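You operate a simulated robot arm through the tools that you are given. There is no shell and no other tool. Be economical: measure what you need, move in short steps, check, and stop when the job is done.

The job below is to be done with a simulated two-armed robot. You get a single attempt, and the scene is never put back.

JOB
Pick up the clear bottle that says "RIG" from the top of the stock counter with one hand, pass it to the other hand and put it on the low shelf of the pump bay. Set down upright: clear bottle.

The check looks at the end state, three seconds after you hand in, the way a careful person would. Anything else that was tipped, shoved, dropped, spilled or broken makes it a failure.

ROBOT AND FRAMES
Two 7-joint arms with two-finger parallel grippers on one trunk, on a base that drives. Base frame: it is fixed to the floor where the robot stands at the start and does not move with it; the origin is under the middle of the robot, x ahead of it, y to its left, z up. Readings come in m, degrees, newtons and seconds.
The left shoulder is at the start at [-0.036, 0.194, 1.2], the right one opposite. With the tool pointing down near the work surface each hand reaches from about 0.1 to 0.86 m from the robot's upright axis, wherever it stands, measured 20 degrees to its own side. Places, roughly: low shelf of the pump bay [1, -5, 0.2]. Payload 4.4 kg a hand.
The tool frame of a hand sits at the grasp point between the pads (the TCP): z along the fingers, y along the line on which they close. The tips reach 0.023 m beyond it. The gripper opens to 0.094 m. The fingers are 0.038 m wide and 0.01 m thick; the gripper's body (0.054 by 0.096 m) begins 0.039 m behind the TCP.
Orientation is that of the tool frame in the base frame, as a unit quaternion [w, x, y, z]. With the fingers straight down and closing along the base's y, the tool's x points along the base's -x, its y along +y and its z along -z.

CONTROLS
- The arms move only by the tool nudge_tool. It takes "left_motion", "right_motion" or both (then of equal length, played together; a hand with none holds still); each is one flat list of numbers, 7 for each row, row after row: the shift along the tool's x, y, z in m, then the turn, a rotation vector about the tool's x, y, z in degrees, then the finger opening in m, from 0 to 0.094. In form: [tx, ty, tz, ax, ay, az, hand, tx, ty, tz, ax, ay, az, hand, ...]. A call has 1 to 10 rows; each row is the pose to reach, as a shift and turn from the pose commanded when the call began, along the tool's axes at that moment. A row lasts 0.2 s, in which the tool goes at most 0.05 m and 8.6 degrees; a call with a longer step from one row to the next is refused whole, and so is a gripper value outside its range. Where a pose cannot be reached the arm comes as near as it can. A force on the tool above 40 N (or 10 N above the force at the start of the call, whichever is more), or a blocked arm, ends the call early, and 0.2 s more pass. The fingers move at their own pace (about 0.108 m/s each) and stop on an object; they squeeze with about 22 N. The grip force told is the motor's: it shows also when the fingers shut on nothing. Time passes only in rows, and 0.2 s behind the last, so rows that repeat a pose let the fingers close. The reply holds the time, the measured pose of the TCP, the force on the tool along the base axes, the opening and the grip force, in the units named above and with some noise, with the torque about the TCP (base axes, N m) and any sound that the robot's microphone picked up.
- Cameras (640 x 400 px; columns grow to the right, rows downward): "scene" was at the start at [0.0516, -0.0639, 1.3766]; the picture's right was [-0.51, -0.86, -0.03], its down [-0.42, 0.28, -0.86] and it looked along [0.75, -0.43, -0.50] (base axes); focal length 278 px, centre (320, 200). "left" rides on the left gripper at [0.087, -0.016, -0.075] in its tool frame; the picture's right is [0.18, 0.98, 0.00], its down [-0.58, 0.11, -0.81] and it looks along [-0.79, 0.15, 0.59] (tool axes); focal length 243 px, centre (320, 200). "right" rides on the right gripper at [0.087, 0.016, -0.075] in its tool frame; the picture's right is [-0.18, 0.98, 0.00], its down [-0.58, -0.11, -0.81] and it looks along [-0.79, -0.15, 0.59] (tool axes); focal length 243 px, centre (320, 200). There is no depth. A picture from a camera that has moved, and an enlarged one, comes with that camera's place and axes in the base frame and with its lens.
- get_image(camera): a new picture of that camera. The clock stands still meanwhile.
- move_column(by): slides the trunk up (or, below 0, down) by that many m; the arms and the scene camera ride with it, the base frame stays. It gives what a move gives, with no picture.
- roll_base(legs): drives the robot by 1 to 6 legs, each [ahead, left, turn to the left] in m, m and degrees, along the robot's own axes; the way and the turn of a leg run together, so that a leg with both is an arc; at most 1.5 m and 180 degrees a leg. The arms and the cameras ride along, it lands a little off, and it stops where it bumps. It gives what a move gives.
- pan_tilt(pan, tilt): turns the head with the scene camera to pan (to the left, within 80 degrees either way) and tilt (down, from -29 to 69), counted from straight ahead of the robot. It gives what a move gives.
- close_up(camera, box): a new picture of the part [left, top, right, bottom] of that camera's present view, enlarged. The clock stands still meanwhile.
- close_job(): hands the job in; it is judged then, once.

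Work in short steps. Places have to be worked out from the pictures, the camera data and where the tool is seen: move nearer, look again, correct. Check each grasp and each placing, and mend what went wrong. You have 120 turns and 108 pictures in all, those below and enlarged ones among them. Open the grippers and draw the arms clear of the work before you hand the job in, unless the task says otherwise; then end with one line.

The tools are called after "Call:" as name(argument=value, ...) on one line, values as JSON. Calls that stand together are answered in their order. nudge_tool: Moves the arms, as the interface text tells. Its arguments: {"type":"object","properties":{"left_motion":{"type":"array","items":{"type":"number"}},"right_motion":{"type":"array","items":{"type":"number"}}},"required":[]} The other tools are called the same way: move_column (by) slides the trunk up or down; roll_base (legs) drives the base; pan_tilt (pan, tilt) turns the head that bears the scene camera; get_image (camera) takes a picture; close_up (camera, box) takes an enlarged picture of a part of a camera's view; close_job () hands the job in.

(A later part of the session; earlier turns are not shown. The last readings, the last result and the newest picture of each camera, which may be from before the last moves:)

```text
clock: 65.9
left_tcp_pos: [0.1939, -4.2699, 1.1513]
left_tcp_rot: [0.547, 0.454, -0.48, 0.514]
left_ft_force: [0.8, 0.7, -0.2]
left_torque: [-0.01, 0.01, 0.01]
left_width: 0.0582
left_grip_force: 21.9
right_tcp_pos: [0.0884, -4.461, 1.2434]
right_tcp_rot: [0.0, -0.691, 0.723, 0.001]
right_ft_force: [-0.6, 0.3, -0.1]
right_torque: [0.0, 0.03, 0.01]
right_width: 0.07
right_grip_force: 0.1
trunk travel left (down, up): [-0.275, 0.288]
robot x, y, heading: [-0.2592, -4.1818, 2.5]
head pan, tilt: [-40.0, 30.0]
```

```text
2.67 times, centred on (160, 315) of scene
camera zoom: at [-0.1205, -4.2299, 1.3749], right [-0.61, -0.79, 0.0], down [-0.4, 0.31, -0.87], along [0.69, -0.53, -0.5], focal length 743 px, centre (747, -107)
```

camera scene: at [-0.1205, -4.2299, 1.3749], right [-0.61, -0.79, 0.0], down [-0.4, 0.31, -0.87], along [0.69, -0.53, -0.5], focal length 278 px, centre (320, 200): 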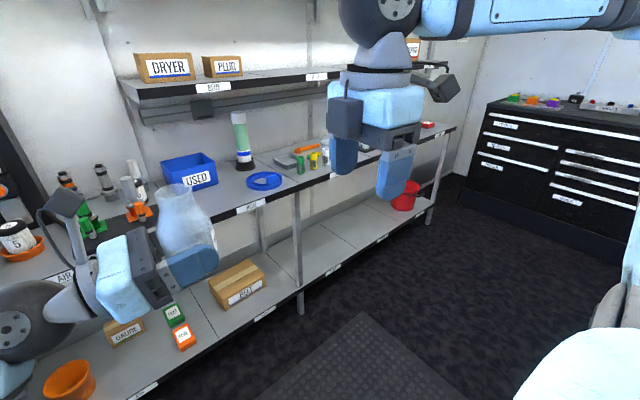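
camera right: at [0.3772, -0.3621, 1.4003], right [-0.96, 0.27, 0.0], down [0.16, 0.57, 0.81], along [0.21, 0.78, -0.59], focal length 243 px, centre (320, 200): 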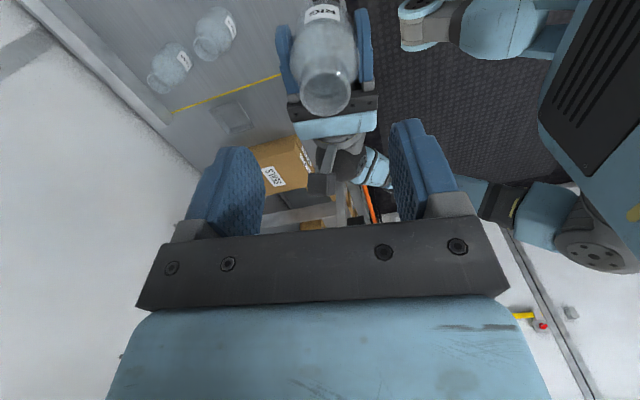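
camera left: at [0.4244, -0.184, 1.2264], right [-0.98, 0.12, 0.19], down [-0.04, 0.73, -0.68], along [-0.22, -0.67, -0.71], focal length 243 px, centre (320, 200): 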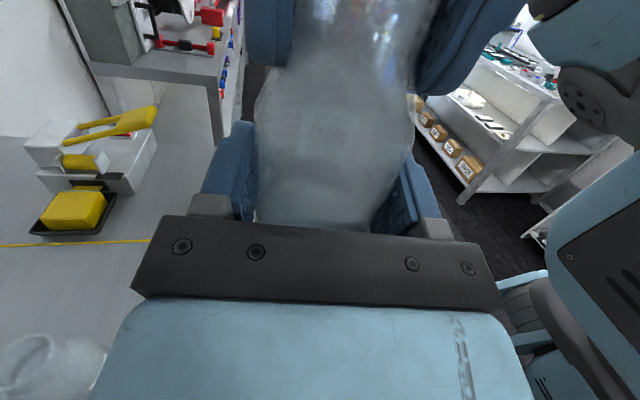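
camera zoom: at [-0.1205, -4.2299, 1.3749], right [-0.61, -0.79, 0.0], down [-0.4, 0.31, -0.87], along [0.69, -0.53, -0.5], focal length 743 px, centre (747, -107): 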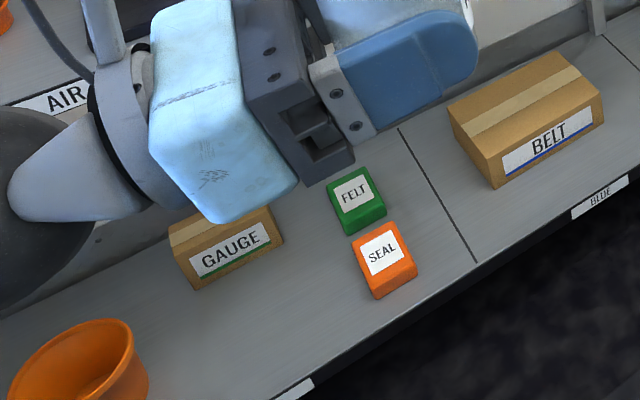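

Call:
close_up(camera="scene", box=[310, 210, 430, 285])

```text
5.33 times, centred on (370, 248) of scene
camera zoom: at [-0.1205, -4.2299, 1.3749], right [-0.61, -0.79, 0.0], down [-0.4, 0.31, -0.87], along [0.69, -0.53, -0.5], focal length 1485 px, centre (53, -53)
```

zoom: 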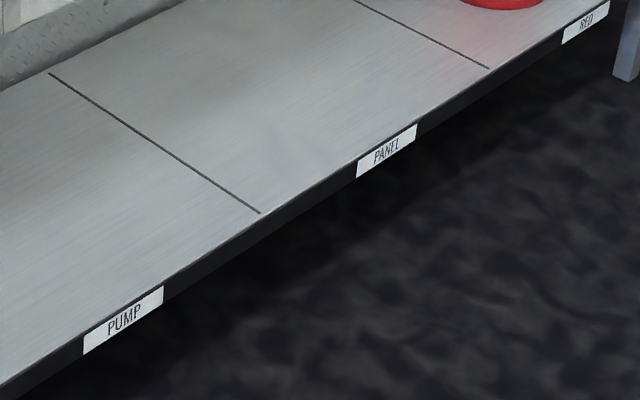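

The pump bay is confirmed: empty, y≈-4.8…-5.28, front edge x≈0.82. Here in free air I yaw the left hand 80° about vertical so the fingers point forward toward the shelf.

Call:
nudge_tool(left_motion=[0.002, -0.004, -0.014, 7.94, 0.02, 1.02, 0.04, 0.004, -0.008, -0.028, 15.88, 0.04, 2.04, 0.04, 0.006, -0.012, -0.042, 23.82, 0.06, 3.06, 0.04, 0.008, -0.016, -0.056, 31.76, 0.08, 4.08, 0.04, 0.01, -0.02, -0.07, 39.7, 0.1, 5.1, 0.04, 0.012, -0.024, -0.084, 47.64, 0.12, 6.12, 0.04, 0.014, -0.028, -0.098, 55.58, 0.14, 7.14, 0.04, 0.016, -0.032, -0.112, 63.52, 0.16, 8.16, 0.04, 0.018, -0.036, -0.126, 71.46, 0.18, 9.18, 0.04, 0.018, -0.04, -0.14, 79.4, 0.2, 10.2, 0.04])

Call:
pan_tilt(pan=0, tilt=25)

Call:
get_image(camera="scene")

```text
clock: 67.5
left_tcp_pos: [0.2479, -4.1432, 1.1555]
left_tcp_rot: [0.164, 0.603, -0.3, 0.721]
left_ft_force: [-0.8, -0.5, -0.2]
left_torque: [0.01, -0.01, 0.01]
left_width: 0.0583
left_grip_force: 21.7
right_tcp_pos: [0.0887, -4.4622, 1.2415]
right_tcp_rot: [-0.001, -0.691, 0.723, 0.001]
right_ft_force: [0.7, -0.4, -0.5]
right_torque: [0.02, -0.01, 0.02]
right_width: 0.0702
right_grip_force: 0.0
trunk travel left (down, up): [-0.275, 0.288]
robot x, y, heading: [-0.2576, -4.1786, 2.5]
head pan, tilt: [-40.0, 30.0]
stopped in row 7 (left hand): the arm was blocked; the commanded pose is now the measured one
```

```text
clock: 68.5
left_tcp_pos: [0.2482, -4.1429, 1.1551]
left_tcp_rot: [0.164, 0.604, -0.299, 0.72]
left_ft_force: [-0.6, -0.1, -0.4]
left_torque: [0.03, 0.0, 0.02]
left_width: 0.0586
left_grip_force: 22.2
right_tcp_pos: [0.0879, -4.4619, 1.2425]
right_tcp_rot: [-0.001, -0.69, 0.723, 0.0]
right_ft_force: [-0.3, 0.3, 0.0]
right_torque: [-0.03, 0.04, -0.02]
right_width: 0.0701
right_grip_force: 0.0
trunk travel left (down, up): [-0.275, 0.288]
robot x, y, heading: [-0.2619, -4.1789, 2.3]
head pan, tilt: [0.0, 25.0]
```

```text
72 pictures are left
camera scene: at [-0.0999, -4.1707, 1.3828], right [0.04, -1.0, 0.0], down [-0.42, -0.02, -0.91], along [0.91, 0.04, -0.42], focal length 278 px, centre (320, 200)
```

scene: 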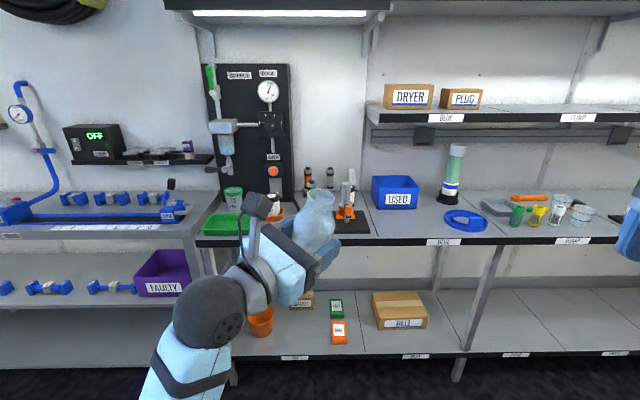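

The yaw stopped about 39° right of forward with the bottle tilted ~13°; a diagonal approach is fine for this bay. I try to roll the bottle back upright.

Call:
nudge_tool(left_motion=[0, 0, 0, 0.8, 1, -6.6, 0.04, 0, 0, 0, 1.7, 2, -13.2, 0.04, 0, 0, 0, 1.7, 2, -13.2, 0.04])

Call:
roll_base(legs=[[0, -0.85, -2.4]])

Call:
get_image(camera="scene")

```text
clock: 69.1
left_tcp_pos: [0.2655, -4.1054, 1.1541]
left_tcp_rot: [0.138, 0.614, -0.286, 0.722]
left_ft_force: [0.2, -0.4, -1.4]
left_torque: [-0.01, 0.01, 0.02]
left_width: 0.0585
left_grip_force: 22.0
right_tcp_pos: [0.0892, -4.4619, 1.243]
right_tcp_rot: [-0.001, -0.691, 0.723, 0.001]
right_ft_force: [0.4, 0.5, 0.2]
right_torque: [-0.02, -0.02, -0.02]
right_width: 0.0703
right_grip_force: 0.0
trunk travel left (down, up): [-0.275, 0.288]
robot x, y, heading: [-0.2578, -4.1771, 2.3]
head pan, tilt: [0.0, 25.0]
stopped in row 2 (left hand): the arm was blocked; the commanded pose is now the measured one
```

```text
clock: 77.0
left_tcp_pos: [0.2913, -4.978, 1.1541]
left_tcp_rot: [0.148, 0.611, -0.294, 0.72]
left_ft_force: [-0.3, 0.4, -0.8]
left_torque: [-0.02, 0.01, -0.02]
left_width: 0.0583
left_grip_force: 21.6
right_tcp_pos: [0.1039, -5.3269, 1.2425]
right_tcp_rot: [0.0, -0.68, 0.733, 0.0]
right_ft_force: [-0.8, 0.4, 0.4]
right_torque: [0.0, -0.04, -0.01]
right_width: 0.0702
right_grip_force: 0.1
trunk travel left (down, up): [-0.275, 0.288]
robot x, y, heading: [-0.2377, -5.0371, 0.4]
head pan, tilt: [0.0, 25.0]
```

```text
71 pictures are left
camera scene: at [-0.0766, -5.0322, 1.3828], right [0.01, -1.0, 0.0], down [-0.42, -0.01, -0.91], along [0.91, 0.01, -0.42], focal length 278 px, centre (320, 200)
```

scene: 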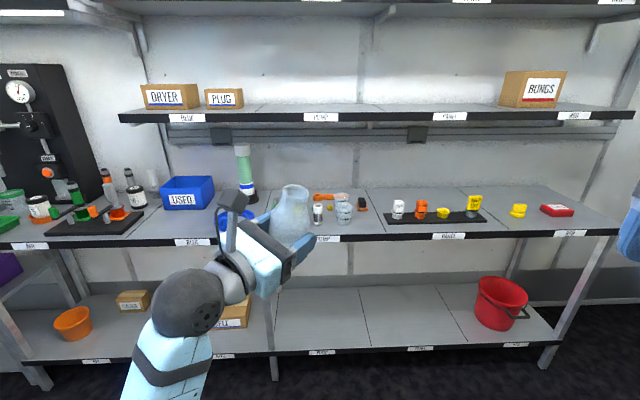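

The joint limit is close at this yaw. I yaw back to pointing about −50° and make the bottle vertical, then lower the trunk fully, still in the free aisle.

Call:
nudge_tool(left_motion=[0, 0, 0, -4.07, 1.43, -5.13, 0.04, 0, 0, 0, -8.13, 2.87, -10.27, 0.04, 0, 0, 0, -12.2, 4.3, -15.4, 0.04, 0, 0, 0, -12.2, 4.3, -15.4, 0.04])

Call:
move_column(by=-0.27)

Call:
get_image(camera="scene")

```text
clock: 78.2
left_tcp_pos: [0.2986, -4.9546, 1.139]
left_tcp_rot: [0.27, 0.613, -0.307, 0.676]
left_ft_force: [-0.7, 0.5, 0.0]
left_torque: [0.01, -0.01, -0.01]
left_width: 0.0583
left_grip_force: 22.2
right_tcp_pos: [0.1033, -5.3289, 1.2428]
right_tcp_rot: [-0.001, -0.68, 0.733, 0.0]
right_ft_force: [-0.3, -0.4, 0.0]
right_torque: [0.0, -0.05, 0.0]
right_width: 0.0699
right_grip_force: 0.0
trunk travel left (down, up): [-0.275, 0.288]
robot x, y, heading: [-0.231, -5.0329, 0.5]
head pan, tilt: [0.0, 25.0]
stopped in row 4 (left hand): the arm was blocked; the commanded pose is now the measured one
```

```text
clock: 81.2
left_tcp_pos: [0.2843, -4.9622, 1.0343]
left_tcp_rot: [0.25, 0.601, -0.323, 0.687]
left_ft_force: [0.0, 0.8, 0.2]
left_torque: [-0.01, 0.02, -0.05]
left_width: 0.0582
left_grip_force: 21.7
right_tcp_pos: [0.0821, -5.3405, 1.1172]
right_tcp_rot: [0.015, -0.68, 0.733, -0.003]
right_ft_force: [1.2, 1.3, 0.3]
right_torque: [-0.05, 0.04, -0.01]
right_width: 0.0699
right_grip_force: 0.1
trunk travel left (down, up): [-0.135, 0.429]
robot x, y, heading: [-0.2382, -5.0349, 0.5]
head pan, tilt: [0.0, 25.0]
stopped: the arm was blocked; the commanded pose is now the measured one
```

```text
70 pictures are left
camera scene: at [-0.1016, -5.0473, 1.2567], right [0.01, -1.0, -0.02], down [-0.4, 0.01, -0.92], along [0.92, 0.02, -0.4], focal length 278 px, centre (320, 200)
```

scene: 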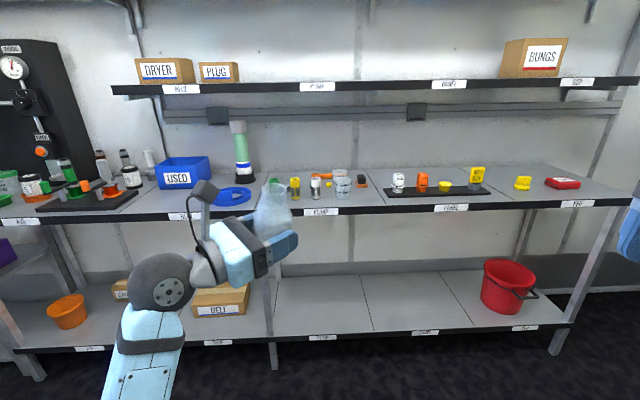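

The trunk stopped with something blocked, probably the left elbow against the robot's own body. I relieve it by going up a little and look down-left.

Call:
move_column(by=0.05)

Call:
pan_tilt(pan=50, tilt=60)

Call:
get_image(camera="scene")

Call:
get_image(camera="right")

```text
clock: 82.1
left_tcp_pos: [0.3042, -4.9482, 1.0618]
left_tcp_rot: [0.254, 0.605, -0.317, 0.685]
left_ft_force: [-0.1, -0.7, -0.6]
left_torque: [-0.02, -0.01, 0.0]
left_width: 0.0581
left_grip_force: 21.9
right_tcp_pos: [0.1034, -5.3282, 1.1511]
right_tcp_rot: [-0.001, -0.681, 0.733, 0.001]
right_ft_force: [-0.5, 0.4, -1.3]
right_torque: [-0.01, 0.01, 0.02]
right_width: 0.07
right_grip_force: 0.0
trunk travel left (down, up): [-0.185, 0.379]
robot x, y, heading: [-0.2361, -5.0366, 0.7]
head pan, tilt: [0.0, 25.0]
```

```text
clock: 83.3
left_tcp_pos: [0.3031, -4.9478, 1.0627]
left_tcp_rot: [0.253, 0.604, -0.317, 0.685]
left_ft_force: [0.9, -0.5, 0.2]
left_torque: [0.02, 0.01, 0.02]
left_width: 0.0581
left_grip_force: 22.0
right_tcp_pos: [0.1038, -5.3272, 1.1524]
right_tcp_rot: [0.0, -0.68, 0.733, 0.001]
right_ft_force: [0.2, -0.1, 0.4]
right_torque: [0.01, 0.01, -0.01]
right_width: 0.07
right_grip_force: 0.1
trunk travel left (down, up): [-0.185, 0.379]
robot x, y, heading: [-0.2383, -5.0323, 0.8]
head pan, tilt: [50.0, 60.0]
```

```text
69 pictures are left
camera scene: at [-0.1264, -4.9817, 1.2424], right [0.77, -0.63, 0.0], down [-0.55, -0.67, -0.5], along [0.32, 0.39, -0.87], focal length 278 px, centre (320, 200)
```

scene: 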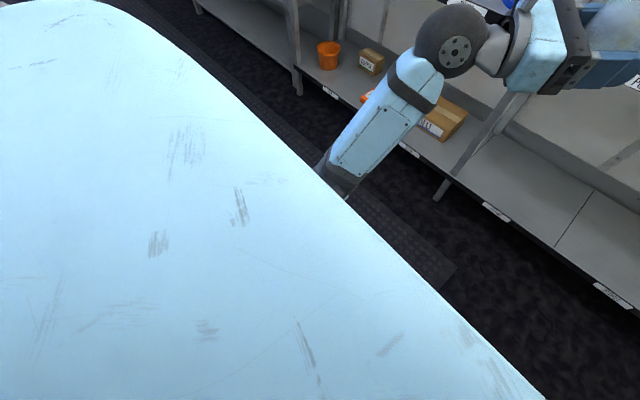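

```text
68 pictures are left
camera right: at [0.0815, -5.4125, 1.2276], right [-0.97, 0.26, 0.0], down [0.15, 0.57, 0.81], along [0.21, 0.78, -0.59], focal length 243 px, centre (320, 200)
```

right: 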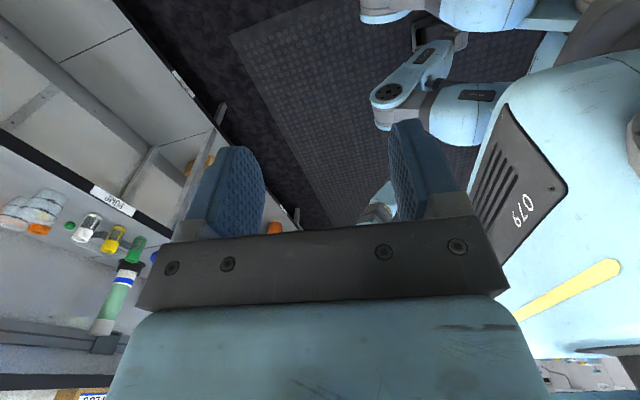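

In the right camera the left elbow hangs low in front of the base, so the hand was too close and high. I extend the left hand forward and down, which straightens the arm and clears the elbow.

Call:
nudge_tool(left_motion=[-0.02, -0.02, 0.022, 0, 0, 0, 0.04, -0.04, -0.04, 0.045, 0, 0, 0, 0.04, -0.07, -0.06, 0.06, 0, 0, 0, 0.04, -0.11, -0.064, 0.07, 0, 0, 0, 0.04, -0.155, -0.065, 0.074, 0, 0, 0, 0.04, -0.2, -0.066, 0.076, 0, 0, 0, 0.04, -0.245, -0.067, 0.076, 0, 0, 0, 0.04, -0.29, -0.067, 0.076, 0, 0, 0, 0.04, -0.33, -0.067, 0.076, 0, 0, 0, 0.04])

Call:
get_image(camera="right")

```text
clock: 85.5
left_tcp_pos: [0.4656, -4.9017, 0.7441]
left_tcp_rot: [0.215, 0.613, -0.341, 0.68]
left_ft_force: [0.2, 0.4, -0.2]
left_torque: [-0.01, -0.02, 0.0]
left_width: 0.0582
left_grip_force: 21.9
right_tcp_pos: [0.1027, -5.3293, 1.1512]
right_tcp_rot: [0.0, -0.68, 0.733, 0.002]
right_ft_force: [0.6, 0.0, -0.1]
right_torque: [-0.01, 0.02, 0.01]
right_width: 0.0702
right_grip_force: 0.1
trunk travel left (down, up): [-0.185, 0.379]
robot x, y, heading: [-0.2361, -5.0377, 0.9]
head pan, tilt: [50.0, 60.0]
stopped in row 9 (left hand): the arm was blocked; the commanded pose is now the measured one
```

```text
67 pictures are left
camera right: at [0.0813, -5.4125, 1.2275], right [-0.97, 0.26, 0.0], down [0.15, 0.57, 0.81], along [0.21, 0.78, -0.59], focal length 243 px, centre (320, 200)
```

right: 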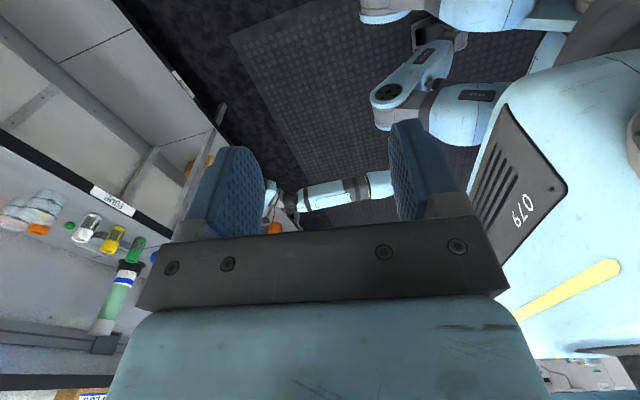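

The hand got to the low-forward pose. I look at the arm with the scene camera.

Call:
pan_tilt(pan=15, tilt=50)

Call:
get_image(camera="scene")

```text
clock: 86.5
left_tcp_pos: [0.4642, -4.9013, 0.7433]
left_tcp_rot: [0.215, 0.613, -0.34, 0.68]
left_ft_force: [-1.1, -0.3, 0.0]
left_torque: [0.01, 0.03, 0.05]
left_width: 0.0582
left_grip_force: 22.4
right_tcp_pos: [0.1039, -5.3272, 1.1532]
right_tcp_rot: [-0.001, -0.681, 0.732, 0.001]
right_ft_force: [0.2, -1.5, -0.2]
right_torque: [-0.02, -0.03, -0.01]
right_width: 0.0703
right_grip_force: 0.1
trunk travel left (down, up): [-0.185, 0.379]
robot x, y, heading: [-0.2366, -5.0346, 0.7]
head pan, tilt: [15.0, 50.0]
```

```text
66 pictures are left
camera scene: at [-0.0946, -5.0123, 1.255], right [0.27, -0.96, 0.0], down [-0.74, -0.21, -0.64], along [0.62, 0.17, -0.77], focal length 278 px, centre (320, 200)
```

scene: 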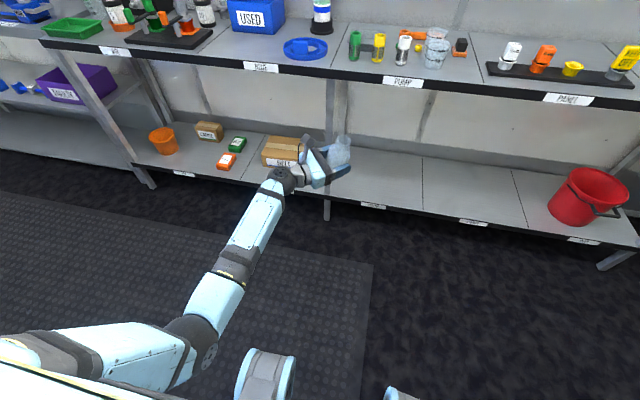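

The arm is now nicely extended with its elbow out left. I lower the trunk the rest of the way.

Call:
move_column(by=-0.18)

Call:
get_image(camera="scene")

```text
clock: 88.7
left_tcp_pos: [0.4642, -4.9012, 0.7393]
left_tcp_rot: [0.199, 0.602, -0.352, 0.689]
left_ft_force: [0.1, 0.5, -0.7]
left_torque: [-0.02, -0.04, -0.04]
left_width: 0.0583
left_grip_force: 22.1
right_tcp_pos: [0.0831, -5.3403, 1.1207]
right_tcp_rot: [0.014, -0.681, 0.732, -0.002]
right_ft_force: [0.6, 1.4, 0.2]
right_torque: [-0.06, 0.03, -0.02]
right_width: 0.0699
right_grip_force: 0.0
trunk travel left (down, up): [-0.139, 0.425]
robot x, y, heading: [-0.2371, -5.037, 0.6]
head pan, tilt: [15.0, 50.0]
stopped: the arm was blocked; the commanded pose is now the measured one
```

```text
65 pictures are left
camera scene: at [-0.1174, -5.027, 1.2227], right [0.27, -0.96, -0.01], down [-0.72, -0.2, -0.66], along [0.64, 0.19, -0.75], focal length 278 px, centre (320, 200)
```

scene: 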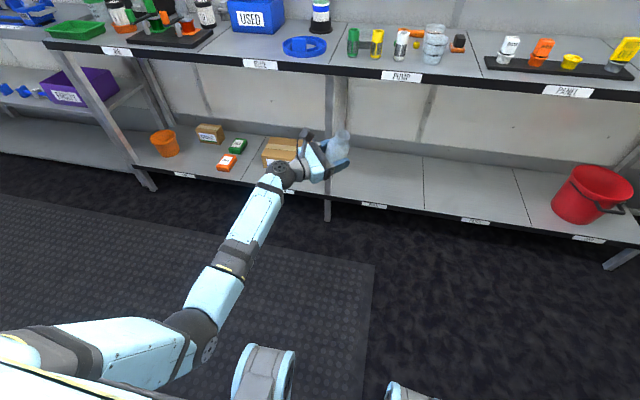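

It stopped at the same height again, the robot leaning back – something at front-left touches. I back off up 3 cm and look straight down at the left elbow and leg.

Call:
move_column(by=0.04)

Call:
pan_tilt(pan=25, tilt=69)

Call:
get_image(camera="scene")

Call:
pan_tilt(pan=-50, tilt=60)

Call:
get_image(camera="scene")

```text
clock: 89.5
left_tcp_pos: [0.4787, -4.8887, 0.756]
left_tcp_rot: [0.202, 0.605, -0.349, 0.687]
left_ft_force: [0.7, 0.3, -1.2]
left_torque: [-0.04, -0.02, -0.02]
left_width: 0.0583
left_grip_force: 22.1
right_tcp_pos: [0.1056, -5.326, 1.1456]
right_tcp_rot: [-0.001, -0.681, 0.732, 0.0]
right_ft_force: [0.4, 1.0, -1.3]
right_torque: [-0.02, 0.04, 0.02]
right_width: 0.0698
right_grip_force: 0.0
trunk travel left (down, up): [-0.179, 0.385]
robot x, y, heading: [-0.2402, -5.033, 0.7]
head pan, tilt: [15.0, 50.0]
```

```text
clock: 90.3
left_tcp_pos: [0.4789, -4.8897, 0.7592]
left_tcp_rot: [0.201, 0.604, -0.349, 0.688]
left_ft_force: [0.3, -0.6, -0.6]
left_torque: [0.0, 0.01, 0.02]
left_width: 0.0582
left_grip_force: 22.1
right_tcp_pos: [0.1036, -5.3286, 1.1461]
right_tcp_rot: [0.0, -0.681, 0.733, 0.002]
right_ft_force: [-0.1, -0.2, -0.8]
right_torque: [0.01, 0.0, -0.02]
right_width: 0.0702
right_grip_force: 0.1
trunk travel left (down, up): [-0.179, 0.385]
robot x, y, heading: [-0.2355, -5.0342, 0.9]
head pan, tilt: [25.0, 68.8]
```

```text
64 pictures are left
camera scene: at [-0.1182, -5.0089, 1.227], right [0.43, -0.9, 0.0], down [-0.84, -0.4, -0.36], along [0.33, 0.16, -0.93], focal length 278 px, centre (320, 200)
```

scene: 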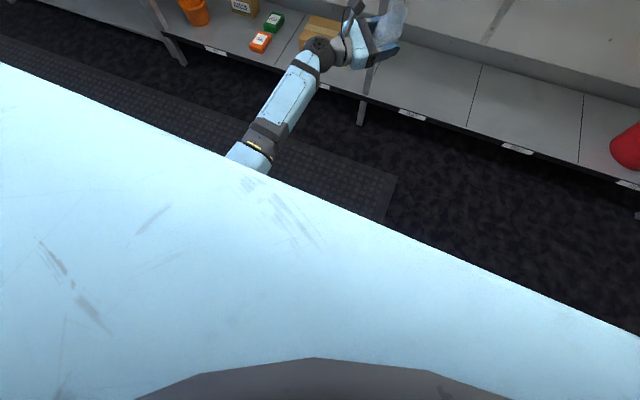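

```text
clock: 91.8
left_tcp_pos: [0.4783, -4.8896, 0.7583]
left_tcp_rot: [0.2, 0.605, -0.348, 0.688]
left_ft_force: [0.2, -0.5, 0.0]
left_torque: [0.04, -0.02, -0.04]
left_width: 0.0581
left_grip_force: 22.5
right_tcp_pos: [0.1022, -5.3277, 1.1469]
right_tcp_rot: [-0.001, -0.681, 0.732, 0.0]
right_ft_force: [0.8, 0.4, 0.6]
right_torque: [-0.01, 0.03, 0.0]
right_width: 0.07
right_grip_force: 0.1
trunk travel left (down, up): [-0.179, 0.385]
robot x, y, heading: [-0.2365, -5.0362, 0.8]
head pan, tilt: [-50.0, 60.0]
```

```text
63 pictures are left
camera scene: at [-0.1251, -5.0837, 1.2363], right [-0.76, -0.65, 0.0], down [-0.57, 0.66, -0.5], along [0.33, -0.38, -0.87], focal length 278 px, centre (320, 200)
```

scene: 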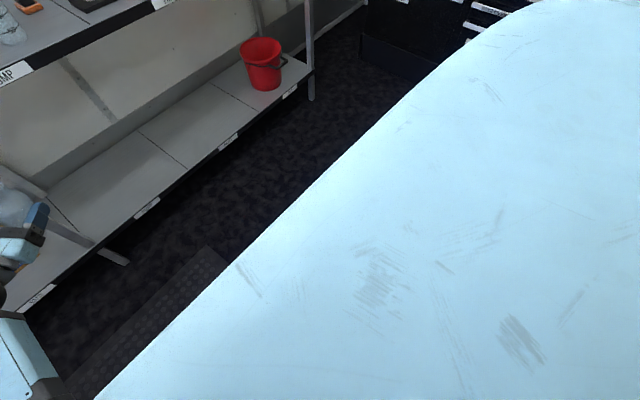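

I move the right hand forward so its camera, looking left, can show the left elbow and the base.

Call:
nudge_tool(right_motion=[0, -0.04, 0, 0, 0, 0, 0.07, 0, -0.08, 0, 0, 0, 0, 0.07, 0, -0.12, 0, 0, 0, 0, 0.07, 0, -0.16, 0, 0, 0, 0, 0.07, 0, -0.2, 0, 0, 0, 0, 0.07, 0.04, -0.24, 0, 0, 0, 0, 0.07, 0.08, -0.26, 0, 0, 0, 0, 0.07])

Call:
get_image(camera="right")

```text
refused: row 6 steps farther than a row can; nothing moved
```

```text
62 pictures are left
camera right: at [0.0816, -5.4124, 1.2215], right [-0.97, 0.26, 0.0], down [0.15, 0.57, 0.81], along [0.21, 0.78, -0.59], focal length 243 px, centre (320, 200)
```

right: 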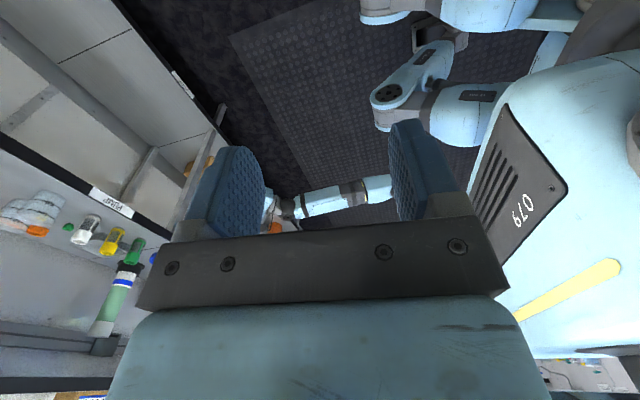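

One step was slightly too long; resend with smaller steps.

Call:
nudge_tool(right_motion=[0, -0.04, 0, 0, 0, 0, 0.07, 0, -0.08, 0, 0, 0, 0, 0.07, 0, -0.12, 0, 0, 0, 0, 0.07, 0, -0.16, 0, 0, 0, 0, 0.07, 0.02, -0.2, 0, 0, 0, 0, 0.07, 0.05, -0.23, 0, 0, 0, 0, 0.07, 0.08, -0.26, 0, 0, 0, 0, 0.07])

Call:
get_image(camera="right")

```text
clock: 93.4
left_tcp_pos: [0.4782, -4.8897, 0.7593]
left_tcp_rot: [0.201, 0.604, -0.349, 0.687]
left_ft_force: [0.0, 0.2, -0.6]
left_torque: [0.02, 0.01, 0.01]
left_width: 0.0582
left_grip_force: 21.9
right_tcp_pos: [0.359, -5.4269, 1.1489]
right_tcp_rot: [0.0, -0.68, 0.733, 0.001]
right_ft_force: [0.3, -0.2, -0.9]
right_torque: [0.05, -0.01, 0.02]
right_width: 0.0703
right_grip_force: 0.1
trunk travel left (down, up): [-0.179, 0.385]
robot x, y, heading: [-0.2359, -5.0332, 0.7]
head pan, tilt: [-50.0, 60.0]
```

```text
61 pictures are left
camera right: at [0.3369, -5.5121, 1.2238], right [-0.97, 0.26, 0.0], down [0.15, 0.57, 0.81], along [0.21, 0.78, -0.59], focal length 243 px, centre (320, 200)
```

right: 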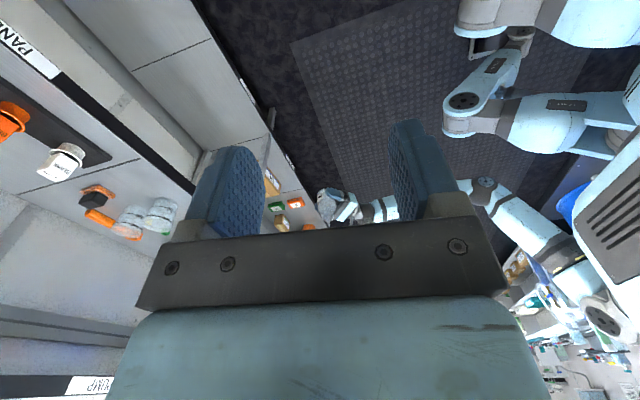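

Nothing obviously touches the left arm here; the right arm, previously tucked in, may have been the blocker. I retry lowering now that it is forward.

Call:
move_column(by=-0.1)

Call:
get_image(camera="right")

```text
clock: 94.8
left_tcp_pos: [0.4793, -4.8892, 0.6577]
left_tcp_rot: [0.201, 0.604, -0.349, 0.688]
left_ft_force: [-0.6, 0.3, -0.3]
left_torque: [0.0, -0.02, 0.0]
left_width: 0.0579
left_grip_force: 22.5
right_tcp_pos: [0.357, -5.4259, 1.0485]
right_tcp_rot: [0.0, -0.681, 0.732, 0.0]
right_ft_force: [0.1, -0.2, 0.6]
right_torque: [0.0, -0.01, 0.0]
right_width: 0.0701
right_grip_force: 0.1
trunk travel left (down, up): [-0.079, 0.485]
robot x, y, heading: [-0.2359, -5.0312, 0.8]
head pan, tilt: [-50.0, 60.0]
```

```text
60 pictures are left
camera right: at [0.3358, -5.5106, 1.125], right [-0.97, 0.26, 0.0], down [0.15, 0.57, 0.81], along [0.21, 0.78, -0.59], focal length 243 px, centre (320, 200)
```

right: 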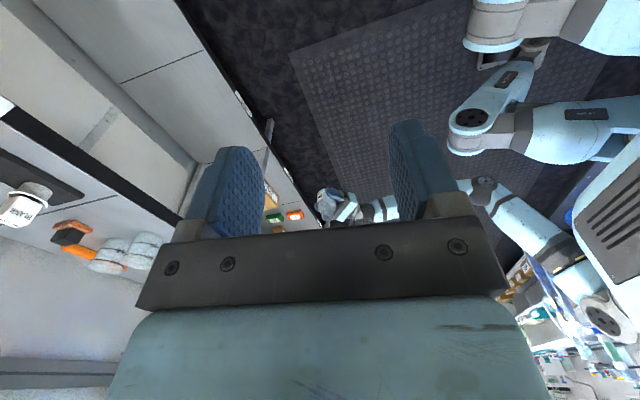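

It was the right arm. I lower the remaining 7.5 cm, then look at where the left hand is.

Call:
move_column(by=-0.075)

Call:
pan_tilt(pan=0, tilt=35)

Call:
get_image(camera="scene")

```text
clock: 95.9
left_tcp_pos: [0.4771, -4.8853, 0.626]
left_tcp_rot: [0.185, 0.596, -0.356, 0.695]
left_ft_force: [0.8, -0.7, -0.7]
left_torque: [0.0, -0.01, -0.01]
left_width: 0.0581
left_grip_force: 22.2
right_tcp_pos: [0.3408, -5.4367, 0.9995]
right_tcp_rot: [0.014, -0.68, 0.733, -0.001]
right_ft_force: [-0.2, 0.6, 0.2]
right_torque: [0.01, 0.02, 0.0]
right_width: 0.0701
right_grip_force: 0.1
trunk travel left (down, up): [-0.004, 0.56]
robot x, y, heading: [-0.2369, -5.0339, 0.8]
head pan, tilt: [-50.0, 60.0]
```

```text
clock: 97.0
left_tcp_pos: [0.4759, -4.886, 0.6303]
left_tcp_rot: [0.184, 0.594, -0.358, 0.696]
left_ft_force: [-0.8, -0.5, -0.6]
left_torque: [0.02, -0.02, -0.01]
left_width: 0.0584
left_grip_force: 22.4
right_tcp_pos: [0.3406, -5.4382, 0.9992]
right_tcp_rot: [0.015, -0.68, 0.733, -0.003]
right_ft_force: [0.9, -1.3, -0.3]
right_torque: [0.0, 0.03, 0.0]
right_width: 0.0699
right_grip_force: 0.0
trunk travel left (down, up): [-0.004, 0.56]
robot x, y, heading: [-0.2375, -5.0377, 0.6]
head pan, tilt: [0.0, 35.0]
```

```text
59 pictures are left
camera scene: at [-0.1016, -5.0454, 1.1147], right [0.01, -1.0, -0.02], down [-0.55, 0.01, -0.83], along [0.83, 0.02, -0.55], focal length 278 px, centre (320, 200)
```

scene: 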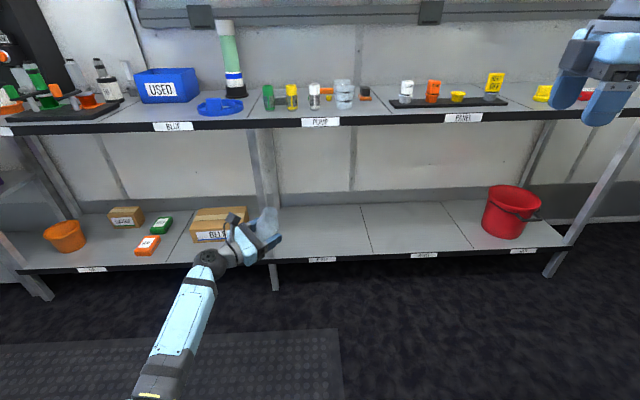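

The robot leans slightly at the very bottom, so I go up 4 cm again; then I lower the left hand in the free aisle, turning the bottle upright as it goes (fingers about −55°).

Call:
move_column(by=0.04)

Call:
nudge_tool(left_motion=[-0.037, 0.0155, 0.0053, -1.6, 1.4, -2.9, 0.04, -0.075, 0.031, 0.0106, -3.2, 2.7, -5.8, 0.04, -0.113, 0.0466, 0.016, -4.7, 4.1, -8.6, 0.04, -0.15, 0.062, 0.0213, -6.3, 5.5, -11.5, 0.04, -0.188, 0.078, 0.0267, -7.9, 6.85, -14.4, 0.04, -0.225, 0.093, 0.032, -7.9, 6.85, -14.4, 0.04, -0.263, 0.109, 0.0373, -7.9, 6.85, -14.4, 0.04, -0.3, 0.124, 0.0427, -7.9, 6.85, -14.4, 0.04, -0.338, 0.14, 0.048, -7.9, 6.85, -14.4, 0.04])

Call:
get_image(camera="scene")

Call:
get_image(camera="right")

```text
clock: 97.9
left_tcp_pos: [0.4773, -4.8898, 0.6197]
left_tcp_rot: [0.203, 0.605, -0.347, 0.687]
left_ft_force: [-0.5, 0.6, -0.3]
left_torque: [-0.04, 0.03, -0.01]
left_width: 0.0581
left_grip_force: 21.5
right_tcp_pos: [0.3574, -5.424, 1.0132]
right_tcp_rot: [-0.001, -0.68, 0.733, 0.0]
right_ft_force: [0.1, 0.2, 0.4]
right_torque: [0.0, 0.01, -0.01]
right_width: 0.0699
right_grip_force: 0.0
trunk travel left (down, up): [-0.044, 0.52]
robot x, y, heading: [-0.2332, -5.0359, 0.8]
head pan, tilt: [0.0, 35.0]
```

```text
clock: 99.2
left_tcp_pos: [0.4811, -4.8535, 0.4049]
left_tcp_rot: [0.302, 0.612, -0.307, 0.664]
left_ft_force: [-0.2, -2.0, 0.6]
left_torque: [0.04, -0.01, 0.03]
left_width: 0.0584
left_grip_force: 22.3
left hand out of reach, approached as far as the arm can: row 6
right_tcp_pos: [0.359, -5.4276, 1.0149]
right_tcp_rot: [0.003, -0.682, 0.731, 0.003]
right_ft_force: [-0.6, -0.1, -0.2]
right_torque: [0.03, 0.02, 0.01]
right_width: 0.07
right_grip_force: 0.1
trunk travel left (down, up): [-0.044, 0.52]
robot x, y, heading: [-0.235, -5.0331, 1.0]
head pan, tilt: [0.0, 35.0]
stopped in row 6 (left hand): the force on the tool passed its limit at 52 N (the readings are from after the stop); the commanded pose is now the measured one
```

```text
58 pictures are left
camera scene: at [-0.0812, -5.0358, 1.1377], right [0.02, -1.0, -0.01], down [-0.57, 0.0, -0.82], along [0.82, 0.02, -0.57], focal length 278 px, centre (320, 200)
```

scene: 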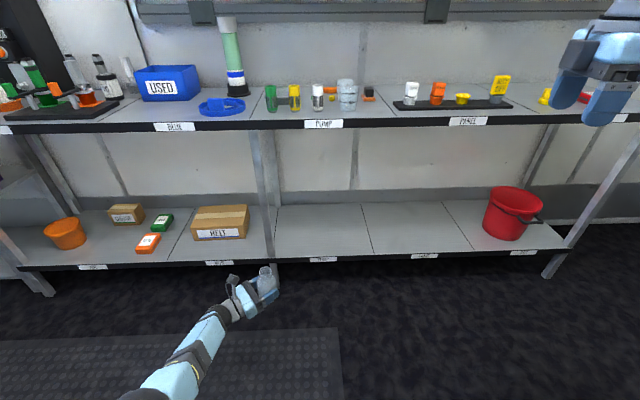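

```text
57 pictures are left
camera right: at [0.3372, -5.5129, 1.0895], right [-0.97, 0.25, 0.0], down [0.15, 0.57, 0.81], along [0.2, 0.78, -0.59], focal length 243 px, centre (320, 200)
```

right: 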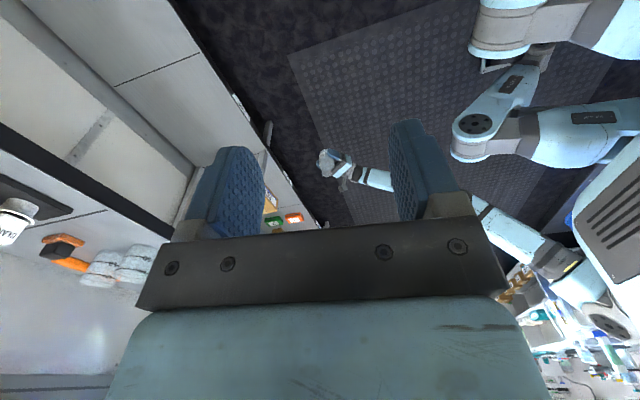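

The arm is simply straight there (out of reach); the bottle is now within 4° of upright. I'll need the base closer, so first I tuck the right hand back to the right side to keep it off the counter.

Call:
nudge_tool(right_motion=[0.025, 0.03, 0, 0, 0, 0, 0.07, 0.05, 0.06, 0, 0, 0, 0, 0.07, 0.075, 0.09, 0, 0, 0, 0, 0.07, 0.1, 0.125, 0, 0, 0, 0, 0.07, 0.12, 0.165, 0, 0, 0, 0, 0.07, 0.135, 0.205, 0, 0, 0, 0, 0.07, 0.145, 0.245, 0, 0, 0, 0, 0.07, 0.152, 0.289, 0, 0, 0, 0, 0.07])

Call:
get_image(camera="right")

Call:
get_image(camera="left")

```text
clock: 101.0
left_tcp_pos: [0.4818, -4.8561, 0.4036]
left_tcp_rot: [0.306, 0.608, -0.306, 0.666]
left_ft_force: [0.1, -0.4, 0.5]
left_torque: [0.04, 0.04, 0.02]
left_width: 0.0582
left_grip_force: 22.2
right_tcp_pos: [0.06, -5.5512, 1.0156]
right_tcp_rot: [0.0, -0.683, 0.731, -0.001]
right_ft_force: [-1.3, -0.1, 1.4]
right_torque: [-0.01, -0.06, 0.02]
right_width: 0.0699
right_grip_force: 0.0
trunk travel left (down, up): [-0.044, 0.52]
robot x, y, heading: [-0.236, -5.0352, 1.0]
head pan, tilt: [0.0, 35.0]
```

```text
56 pictures are left
camera right: at [0.0388, -5.6362, 1.0912], right [-0.97, 0.25, 0.0], down [0.15, 0.57, 0.81], along [0.2, 0.78, -0.59], focal length 243 px, centre (320, 200)
```

right: 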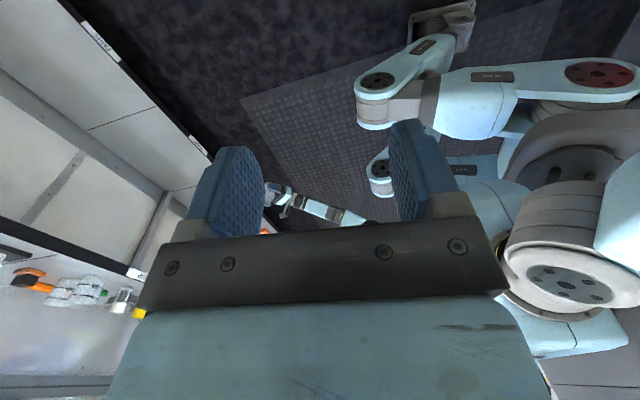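

```text
55 pictures are left
camera left: at [0.4414, -4.7856, 0.4846], right [-0.78, -0.61, 0.15], down [-0.54, 0.54, -0.64], along [0.31, -0.58, -0.75], focal length 243 px, centre (320, 200)
```

left: 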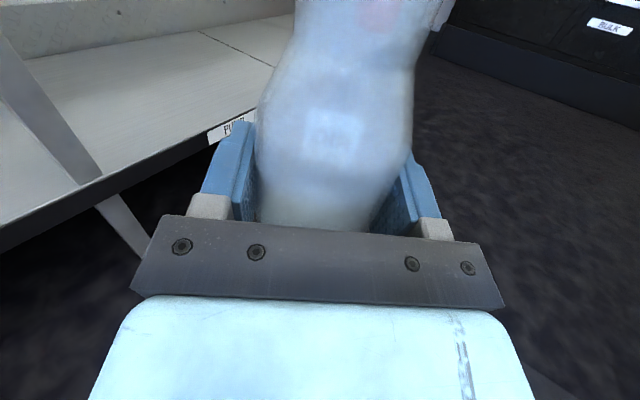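

The right arm is tucked without touching. Knees reach only ~0.27 m ahead, so the base can come close. I lower the last 4 cm and check for leaning.

Call:
move_column(by=-0.04)

```text
clock: 101.8
left_tcp_pos: [0.4921, -4.8395, 0.3775]
left_tcp_rot: [0.296, 0.605, -0.309, 0.671]
left_ft_force: [0.2, 0.3, -0.9]
left_torque: [0.0, 0.0, -0.01]
left_width: 0.0583
left_grip_force: 22.4
right_tcp_pos: [0.0582, -5.5493, 0.9818]
right_tcp_rot: [0.001, -0.682, 0.731, -0.004]
right_ft_force: [0.7, 0.1, 0.2]
right_torque: [-0.01, -0.02, 0.04]
right_width: 0.0702
right_grip_force: 0.1
trunk travel left (down, up): [-0.004, 0.56]
robot x, y, heading: [-0.2343, -5.0365, 0.8]
head pan, tilt: [0.0, 35.0]
```

No lean now. I bring the left hand nearer and lower (z≈0.30), in the configuration I'll want at the shelf, with a small levelling turn.

Call:
nudge_tool(left_motion=[-0.01, 0.039, 0, 0.1, 0.5, -0.5, 0.04, -0.02, 0.077, 0, 0.2, 1, -1, 0.04, -0.03, 0.116, 0.001, 0.3, 1.5, -1.6, 0.04, -0.04, 0.155, 0.001, 0.3, 2, -2.2, 0.04, -0.052, 0.194, 0.002, 0.4, 2.5, -2.7, 0.04, -0.065, 0.232, 0.002, 0.4, 3, -3.2, 0.04, -0.065, 0.232, 0.002, 0.4, 3, -3.2, 0.04])

Call:
get_image(camera="scene")

Call:
get_image(camera="right")

```text
clock: 102.4
left_tcp_pos: [0.5025, -4.7796, 0.4062]
left_tcp_rot: [0.226, 0.592, -0.337, 0.696]
left_ft_force: [-0.5, 0.8, -0.3]
left_torque: [0.05, 0.0, 0.02]
left_width: 0.0584
left_grip_force: 22.3
right_tcp_pos: [0.0642, -5.5516, 0.9717]
right_tcp_rot: [-0.001, -0.682, 0.731, -0.001]
right_ft_force: [-0.5, -0.1, -0.2]
right_torque: [0.02, -0.04, -0.02]
right_width: 0.0699
right_grip_force: 0.1
trunk travel left (down, up): [-0.004, 0.56]
robot x, y, heading: [-0.2358, -5.0306, 0.8]
head pan, tilt: [0.0, 35.0]
stopped in row 3 (left hand): the arm was blocked; the commanded pose is now the measured one
```

```text
54 pictures are left
camera scene: at [-0.0795, -5.0299, 1.0916], right [0.02, -1.0, 0.0], down [-0.57, -0.01, -0.82], along [0.82, 0.01, -0.57], focal length 278 px, centre (320, 200)
```

scene: 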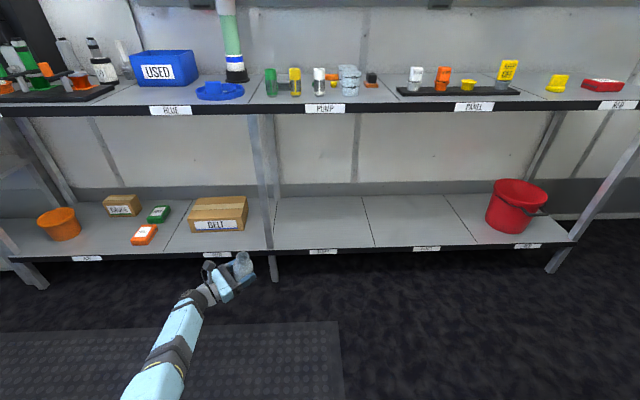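

```text
53 pictures are left
camera right: at [0.0424, -5.6364, 1.0471], right [-0.97, 0.25, 0.0], down [0.15, 0.57, 0.81], along [0.2, 0.78, -0.59], focal length 243 px, centre (320, 200)
```

right: 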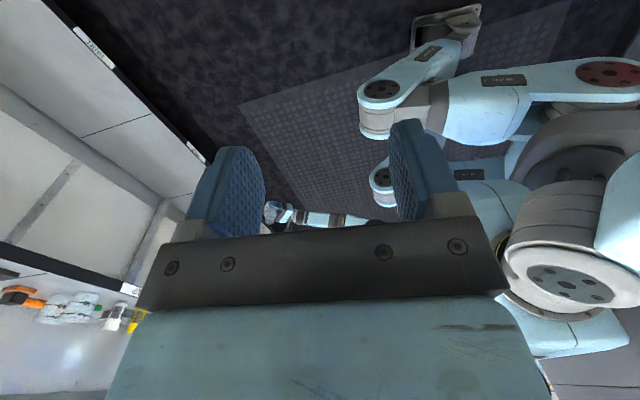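

The arm seems hindered by the left knee when it bends. Better: swing the left arm out to the robot's left (azimuth ≈35°), away from the knees, and later turn the robot right ~25°. I move there, levelling the bottle.

Call:
nudge_tool(left_motion=[-0.006, 0.007, -0.032, 3.7, 0.1, -1.3, 0.04, -0.014, 0.014, -0.064, 7.3, 0.2, -2.5, 0.04, -0.025, 0.021, -0.096, 11, 0.3, -3.8, 0.04, -0.038, 0.028, -0.128, 14.7, 0.35, -5.1, 0.04, -0.052, 0.035, -0.16, 18.4, 0.4, -6.4, 0.04, -0.067, 0.042, -0.193, 22, 0.5, -7.6, 0.04, -0.082, 0.049, -0.225, 25.7, 0.6, -8.9, 0.04, -0.082, 0.049, -0.225, 25.7, 0.6, -8.9, 0.04])

Call:
pan_tilt(pan=30, tilt=50)

Call:
get_image(camera="scene")

```text
clock: 103.2
left_tcp_pos: [0.5206, -4.7053, 0.4889]
left_tcp_rot: [0.16, 0.562, -0.289, 0.758]
left_ft_force: [-0.3, -0.3, -0.5]
left_torque: [-0.01, 0.02, 0.0]
left_width: 0.0581
left_grip_force: 22.3
right_tcp_pos: [0.0637, -5.5515, 0.9718]
right_tcp_rot: [0.0, -0.682, 0.732, 0.0]
right_ft_force: [-0.3, -0.5, 0.3]
right_torque: [-0.01, -0.04, 0.0]
right_width: 0.0702
right_grip_force: 0.0
trunk travel left (down, up): [-0.004, 0.56]
robot x, y, heading: [-0.2367, -5.0292, 0.7]
head pan, tilt: [0.0, 35.0]
stopped in row 3 (left hand): the arm was blocked; the commanded pose is now the measured one
```

```text
clock: 104.1
left_tcp_pos: [0.5194, -4.7072, 0.4824]
left_tcp_rot: [0.165, 0.564, -0.288, 0.756]
left_ft_force: [0.3, -0.1, -0.9]
left_torque: [0.01, 0.01, 0.05]
left_width: 0.0581
left_grip_force: 22.2
right_tcp_pos: [0.0663, -5.549, 0.9757]
right_tcp_rot: [-0.004, -0.682, 0.731, 0.0]
right_ft_force: [0.4, -0.4, 0.5]
right_torque: [0.0, -0.04, -0.02]
right_width: 0.0699
right_grip_force: 0.1
trunk travel left (down, up): [-0.004, 0.56]
robot x, y, heading: [-0.2392, -5.0339, 0.9]
head pan, tilt: [30.0, 50.0]
```

```text
52 pictures are left
camera scene: at [-0.098, -4.9889, 1.0723], right [0.51, -0.86, 0.0], down [-0.66, -0.4, -0.64], along [0.55, 0.33, -0.77], focal length 278 px, centre (320, 200)
```

scene: 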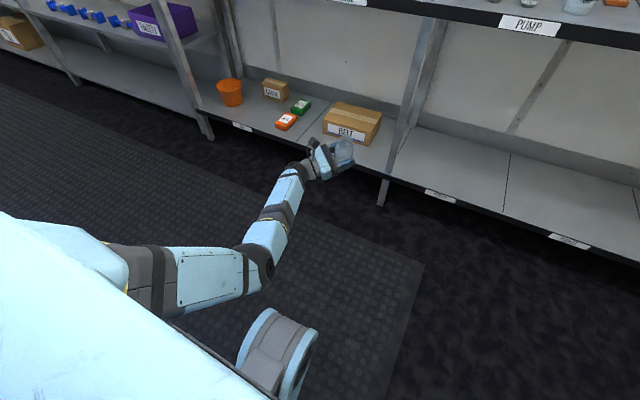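

The picture shows the left elbow right above the left knee. I raise the trunk 10 cm and swing the hand well out to the robot's left so the elbow passes outside the knee.

Call:
move_column(by=0.1)

Call:
nudge_tool(left_motion=[0.0076, -0.0116, -0.04, 3.7, -0.9, -1, 0.04, 0.015, -0.023, -0.079, 7.4, -1.8, -1.9, 0.04, 0.023, -0.035, -0.119, 11, -2.8, -2.9, 0.04, 0.03, -0.046, -0.158, 14.7, -3.7, -3.9, 0.04, 0.038, -0.058, -0.198, 18.4, -4.6, -4.8, 0.04, 0.045, -0.069, -0.237, 22.1, -5.5, -5.8, 0.04, 0.053, -0.081, -0.277, 25.7, -6.5, -6.8, 0.04, 0.06, -0.092, -0.316, 29.4, -7.4, -7.7, 0.04, 0.068, -0.104, -0.356, 33.1, -8.3, -8.7, 0.04])

Call:
pan_tilt(pan=50, tilt=45)

Call:
get_image(camera="scene")

```text
clock: 105.5
left_tcp_pos: [0.5165, -4.7098, 0.5871]
left_tcp_rot: [0.164, 0.564, -0.288, 0.756]
left_ft_force: [0.1, 0.2, -0.5]
left_torque: [-0.01, -0.02, 0.01]
left_width: 0.0586
left_grip_force: 21.7
right_tcp_pos: [0.0622, -5.5523, 1.0757]
right_tcp_rot: [0.0, -0.682, 0.731, 0.0]
right_ft_force: [-0.3, -0.4, 0.5]
right_torque: [-0.01, -0.04, 0.02]
right_width: 0.0699
right_grip_force: 0.0
trunk travel left (down, up): [-0.104, 0.46]
robot x, y, heading: [-0.2363, -5.0327, 1.0]
head pan, tilt: [30.0, 50.0]
```

```text
clock: 106.5
left_tcp_pos: [0.4823, -4.5783, 0.7135]
left_tcp_rot: [0.092, 0.543, -0.187, 0.813]
left_ft_force: [0.9, -0.1, -0.7]
left_torque: [-0.02, -0.11, -0.01]
left_width: 0.0581
left_grip_force: 21.7
right_tcp_pos: [0.0584, -5.5513, 1.0782]
right_tcp_rot: [0.002, -0.683, 0.731, -0.003]
right_ft_force: [0.9, 1.4, 0.1]
right_torque: [-0.1, 0.01, -0.02]
right_width: 0.0701
right_grip_force: 0.0
trunk travel left (down, up): [-0.104, 0.46]
robot x, y, heading: [-0.2349, -5.0332, 0.8]
head pan, tilt: [30.0, 50.0]
stopped in row 5 (left hand): the arm was blocked; the commanded pose is now the measured one
```

```text
clock: 107.3
left_tcp_pos: [0.4833, -4.5813, 0.7145]
left_tcp_rot: [0.092, 0.542, -0.19, 0.813]
left_ft_force: [0.6, 0.8, 0.4]
left_torque: [0.01, 0.0, -0.02]
left_width: 0.0583
left_grip_force: 21.9
right_tcp_pos: [0.0598, -5.554, 1.077]
right_tcp_rot: [0.002, -0.682, 0.731, -0.001]
right_ft_force: [-0.5, -0.3, -0.4]
right_torque: [-0.01, 0.01, -0.01]
right_width: 0.0702
right_grip_force: 0.1
trunk travel left (down, up): [-0.104, 0.46]
robot x, y, heading: [-0.2363, -5.0305, 0.8]
head pan, tilt: [50.0, 45.0]
```

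```text
51 pictures are left
camera scene: at [-0.1214, -4.9709, 1.1821], right [0.78, -0.63, 0.0], down [-0.44, -0.55, -0.71], along [0.45, 0.55, -0.7], focal length 278 px, centre (320, 200)
```

scene: 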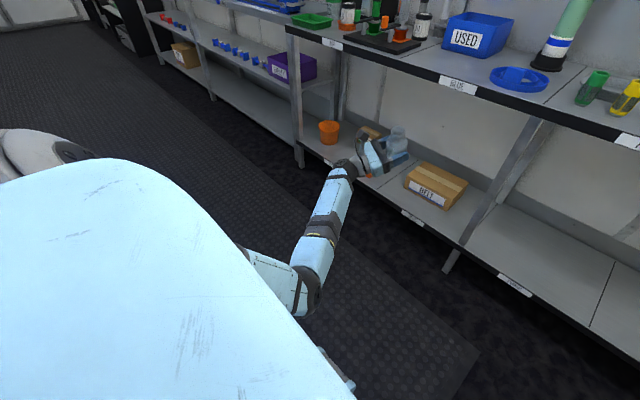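

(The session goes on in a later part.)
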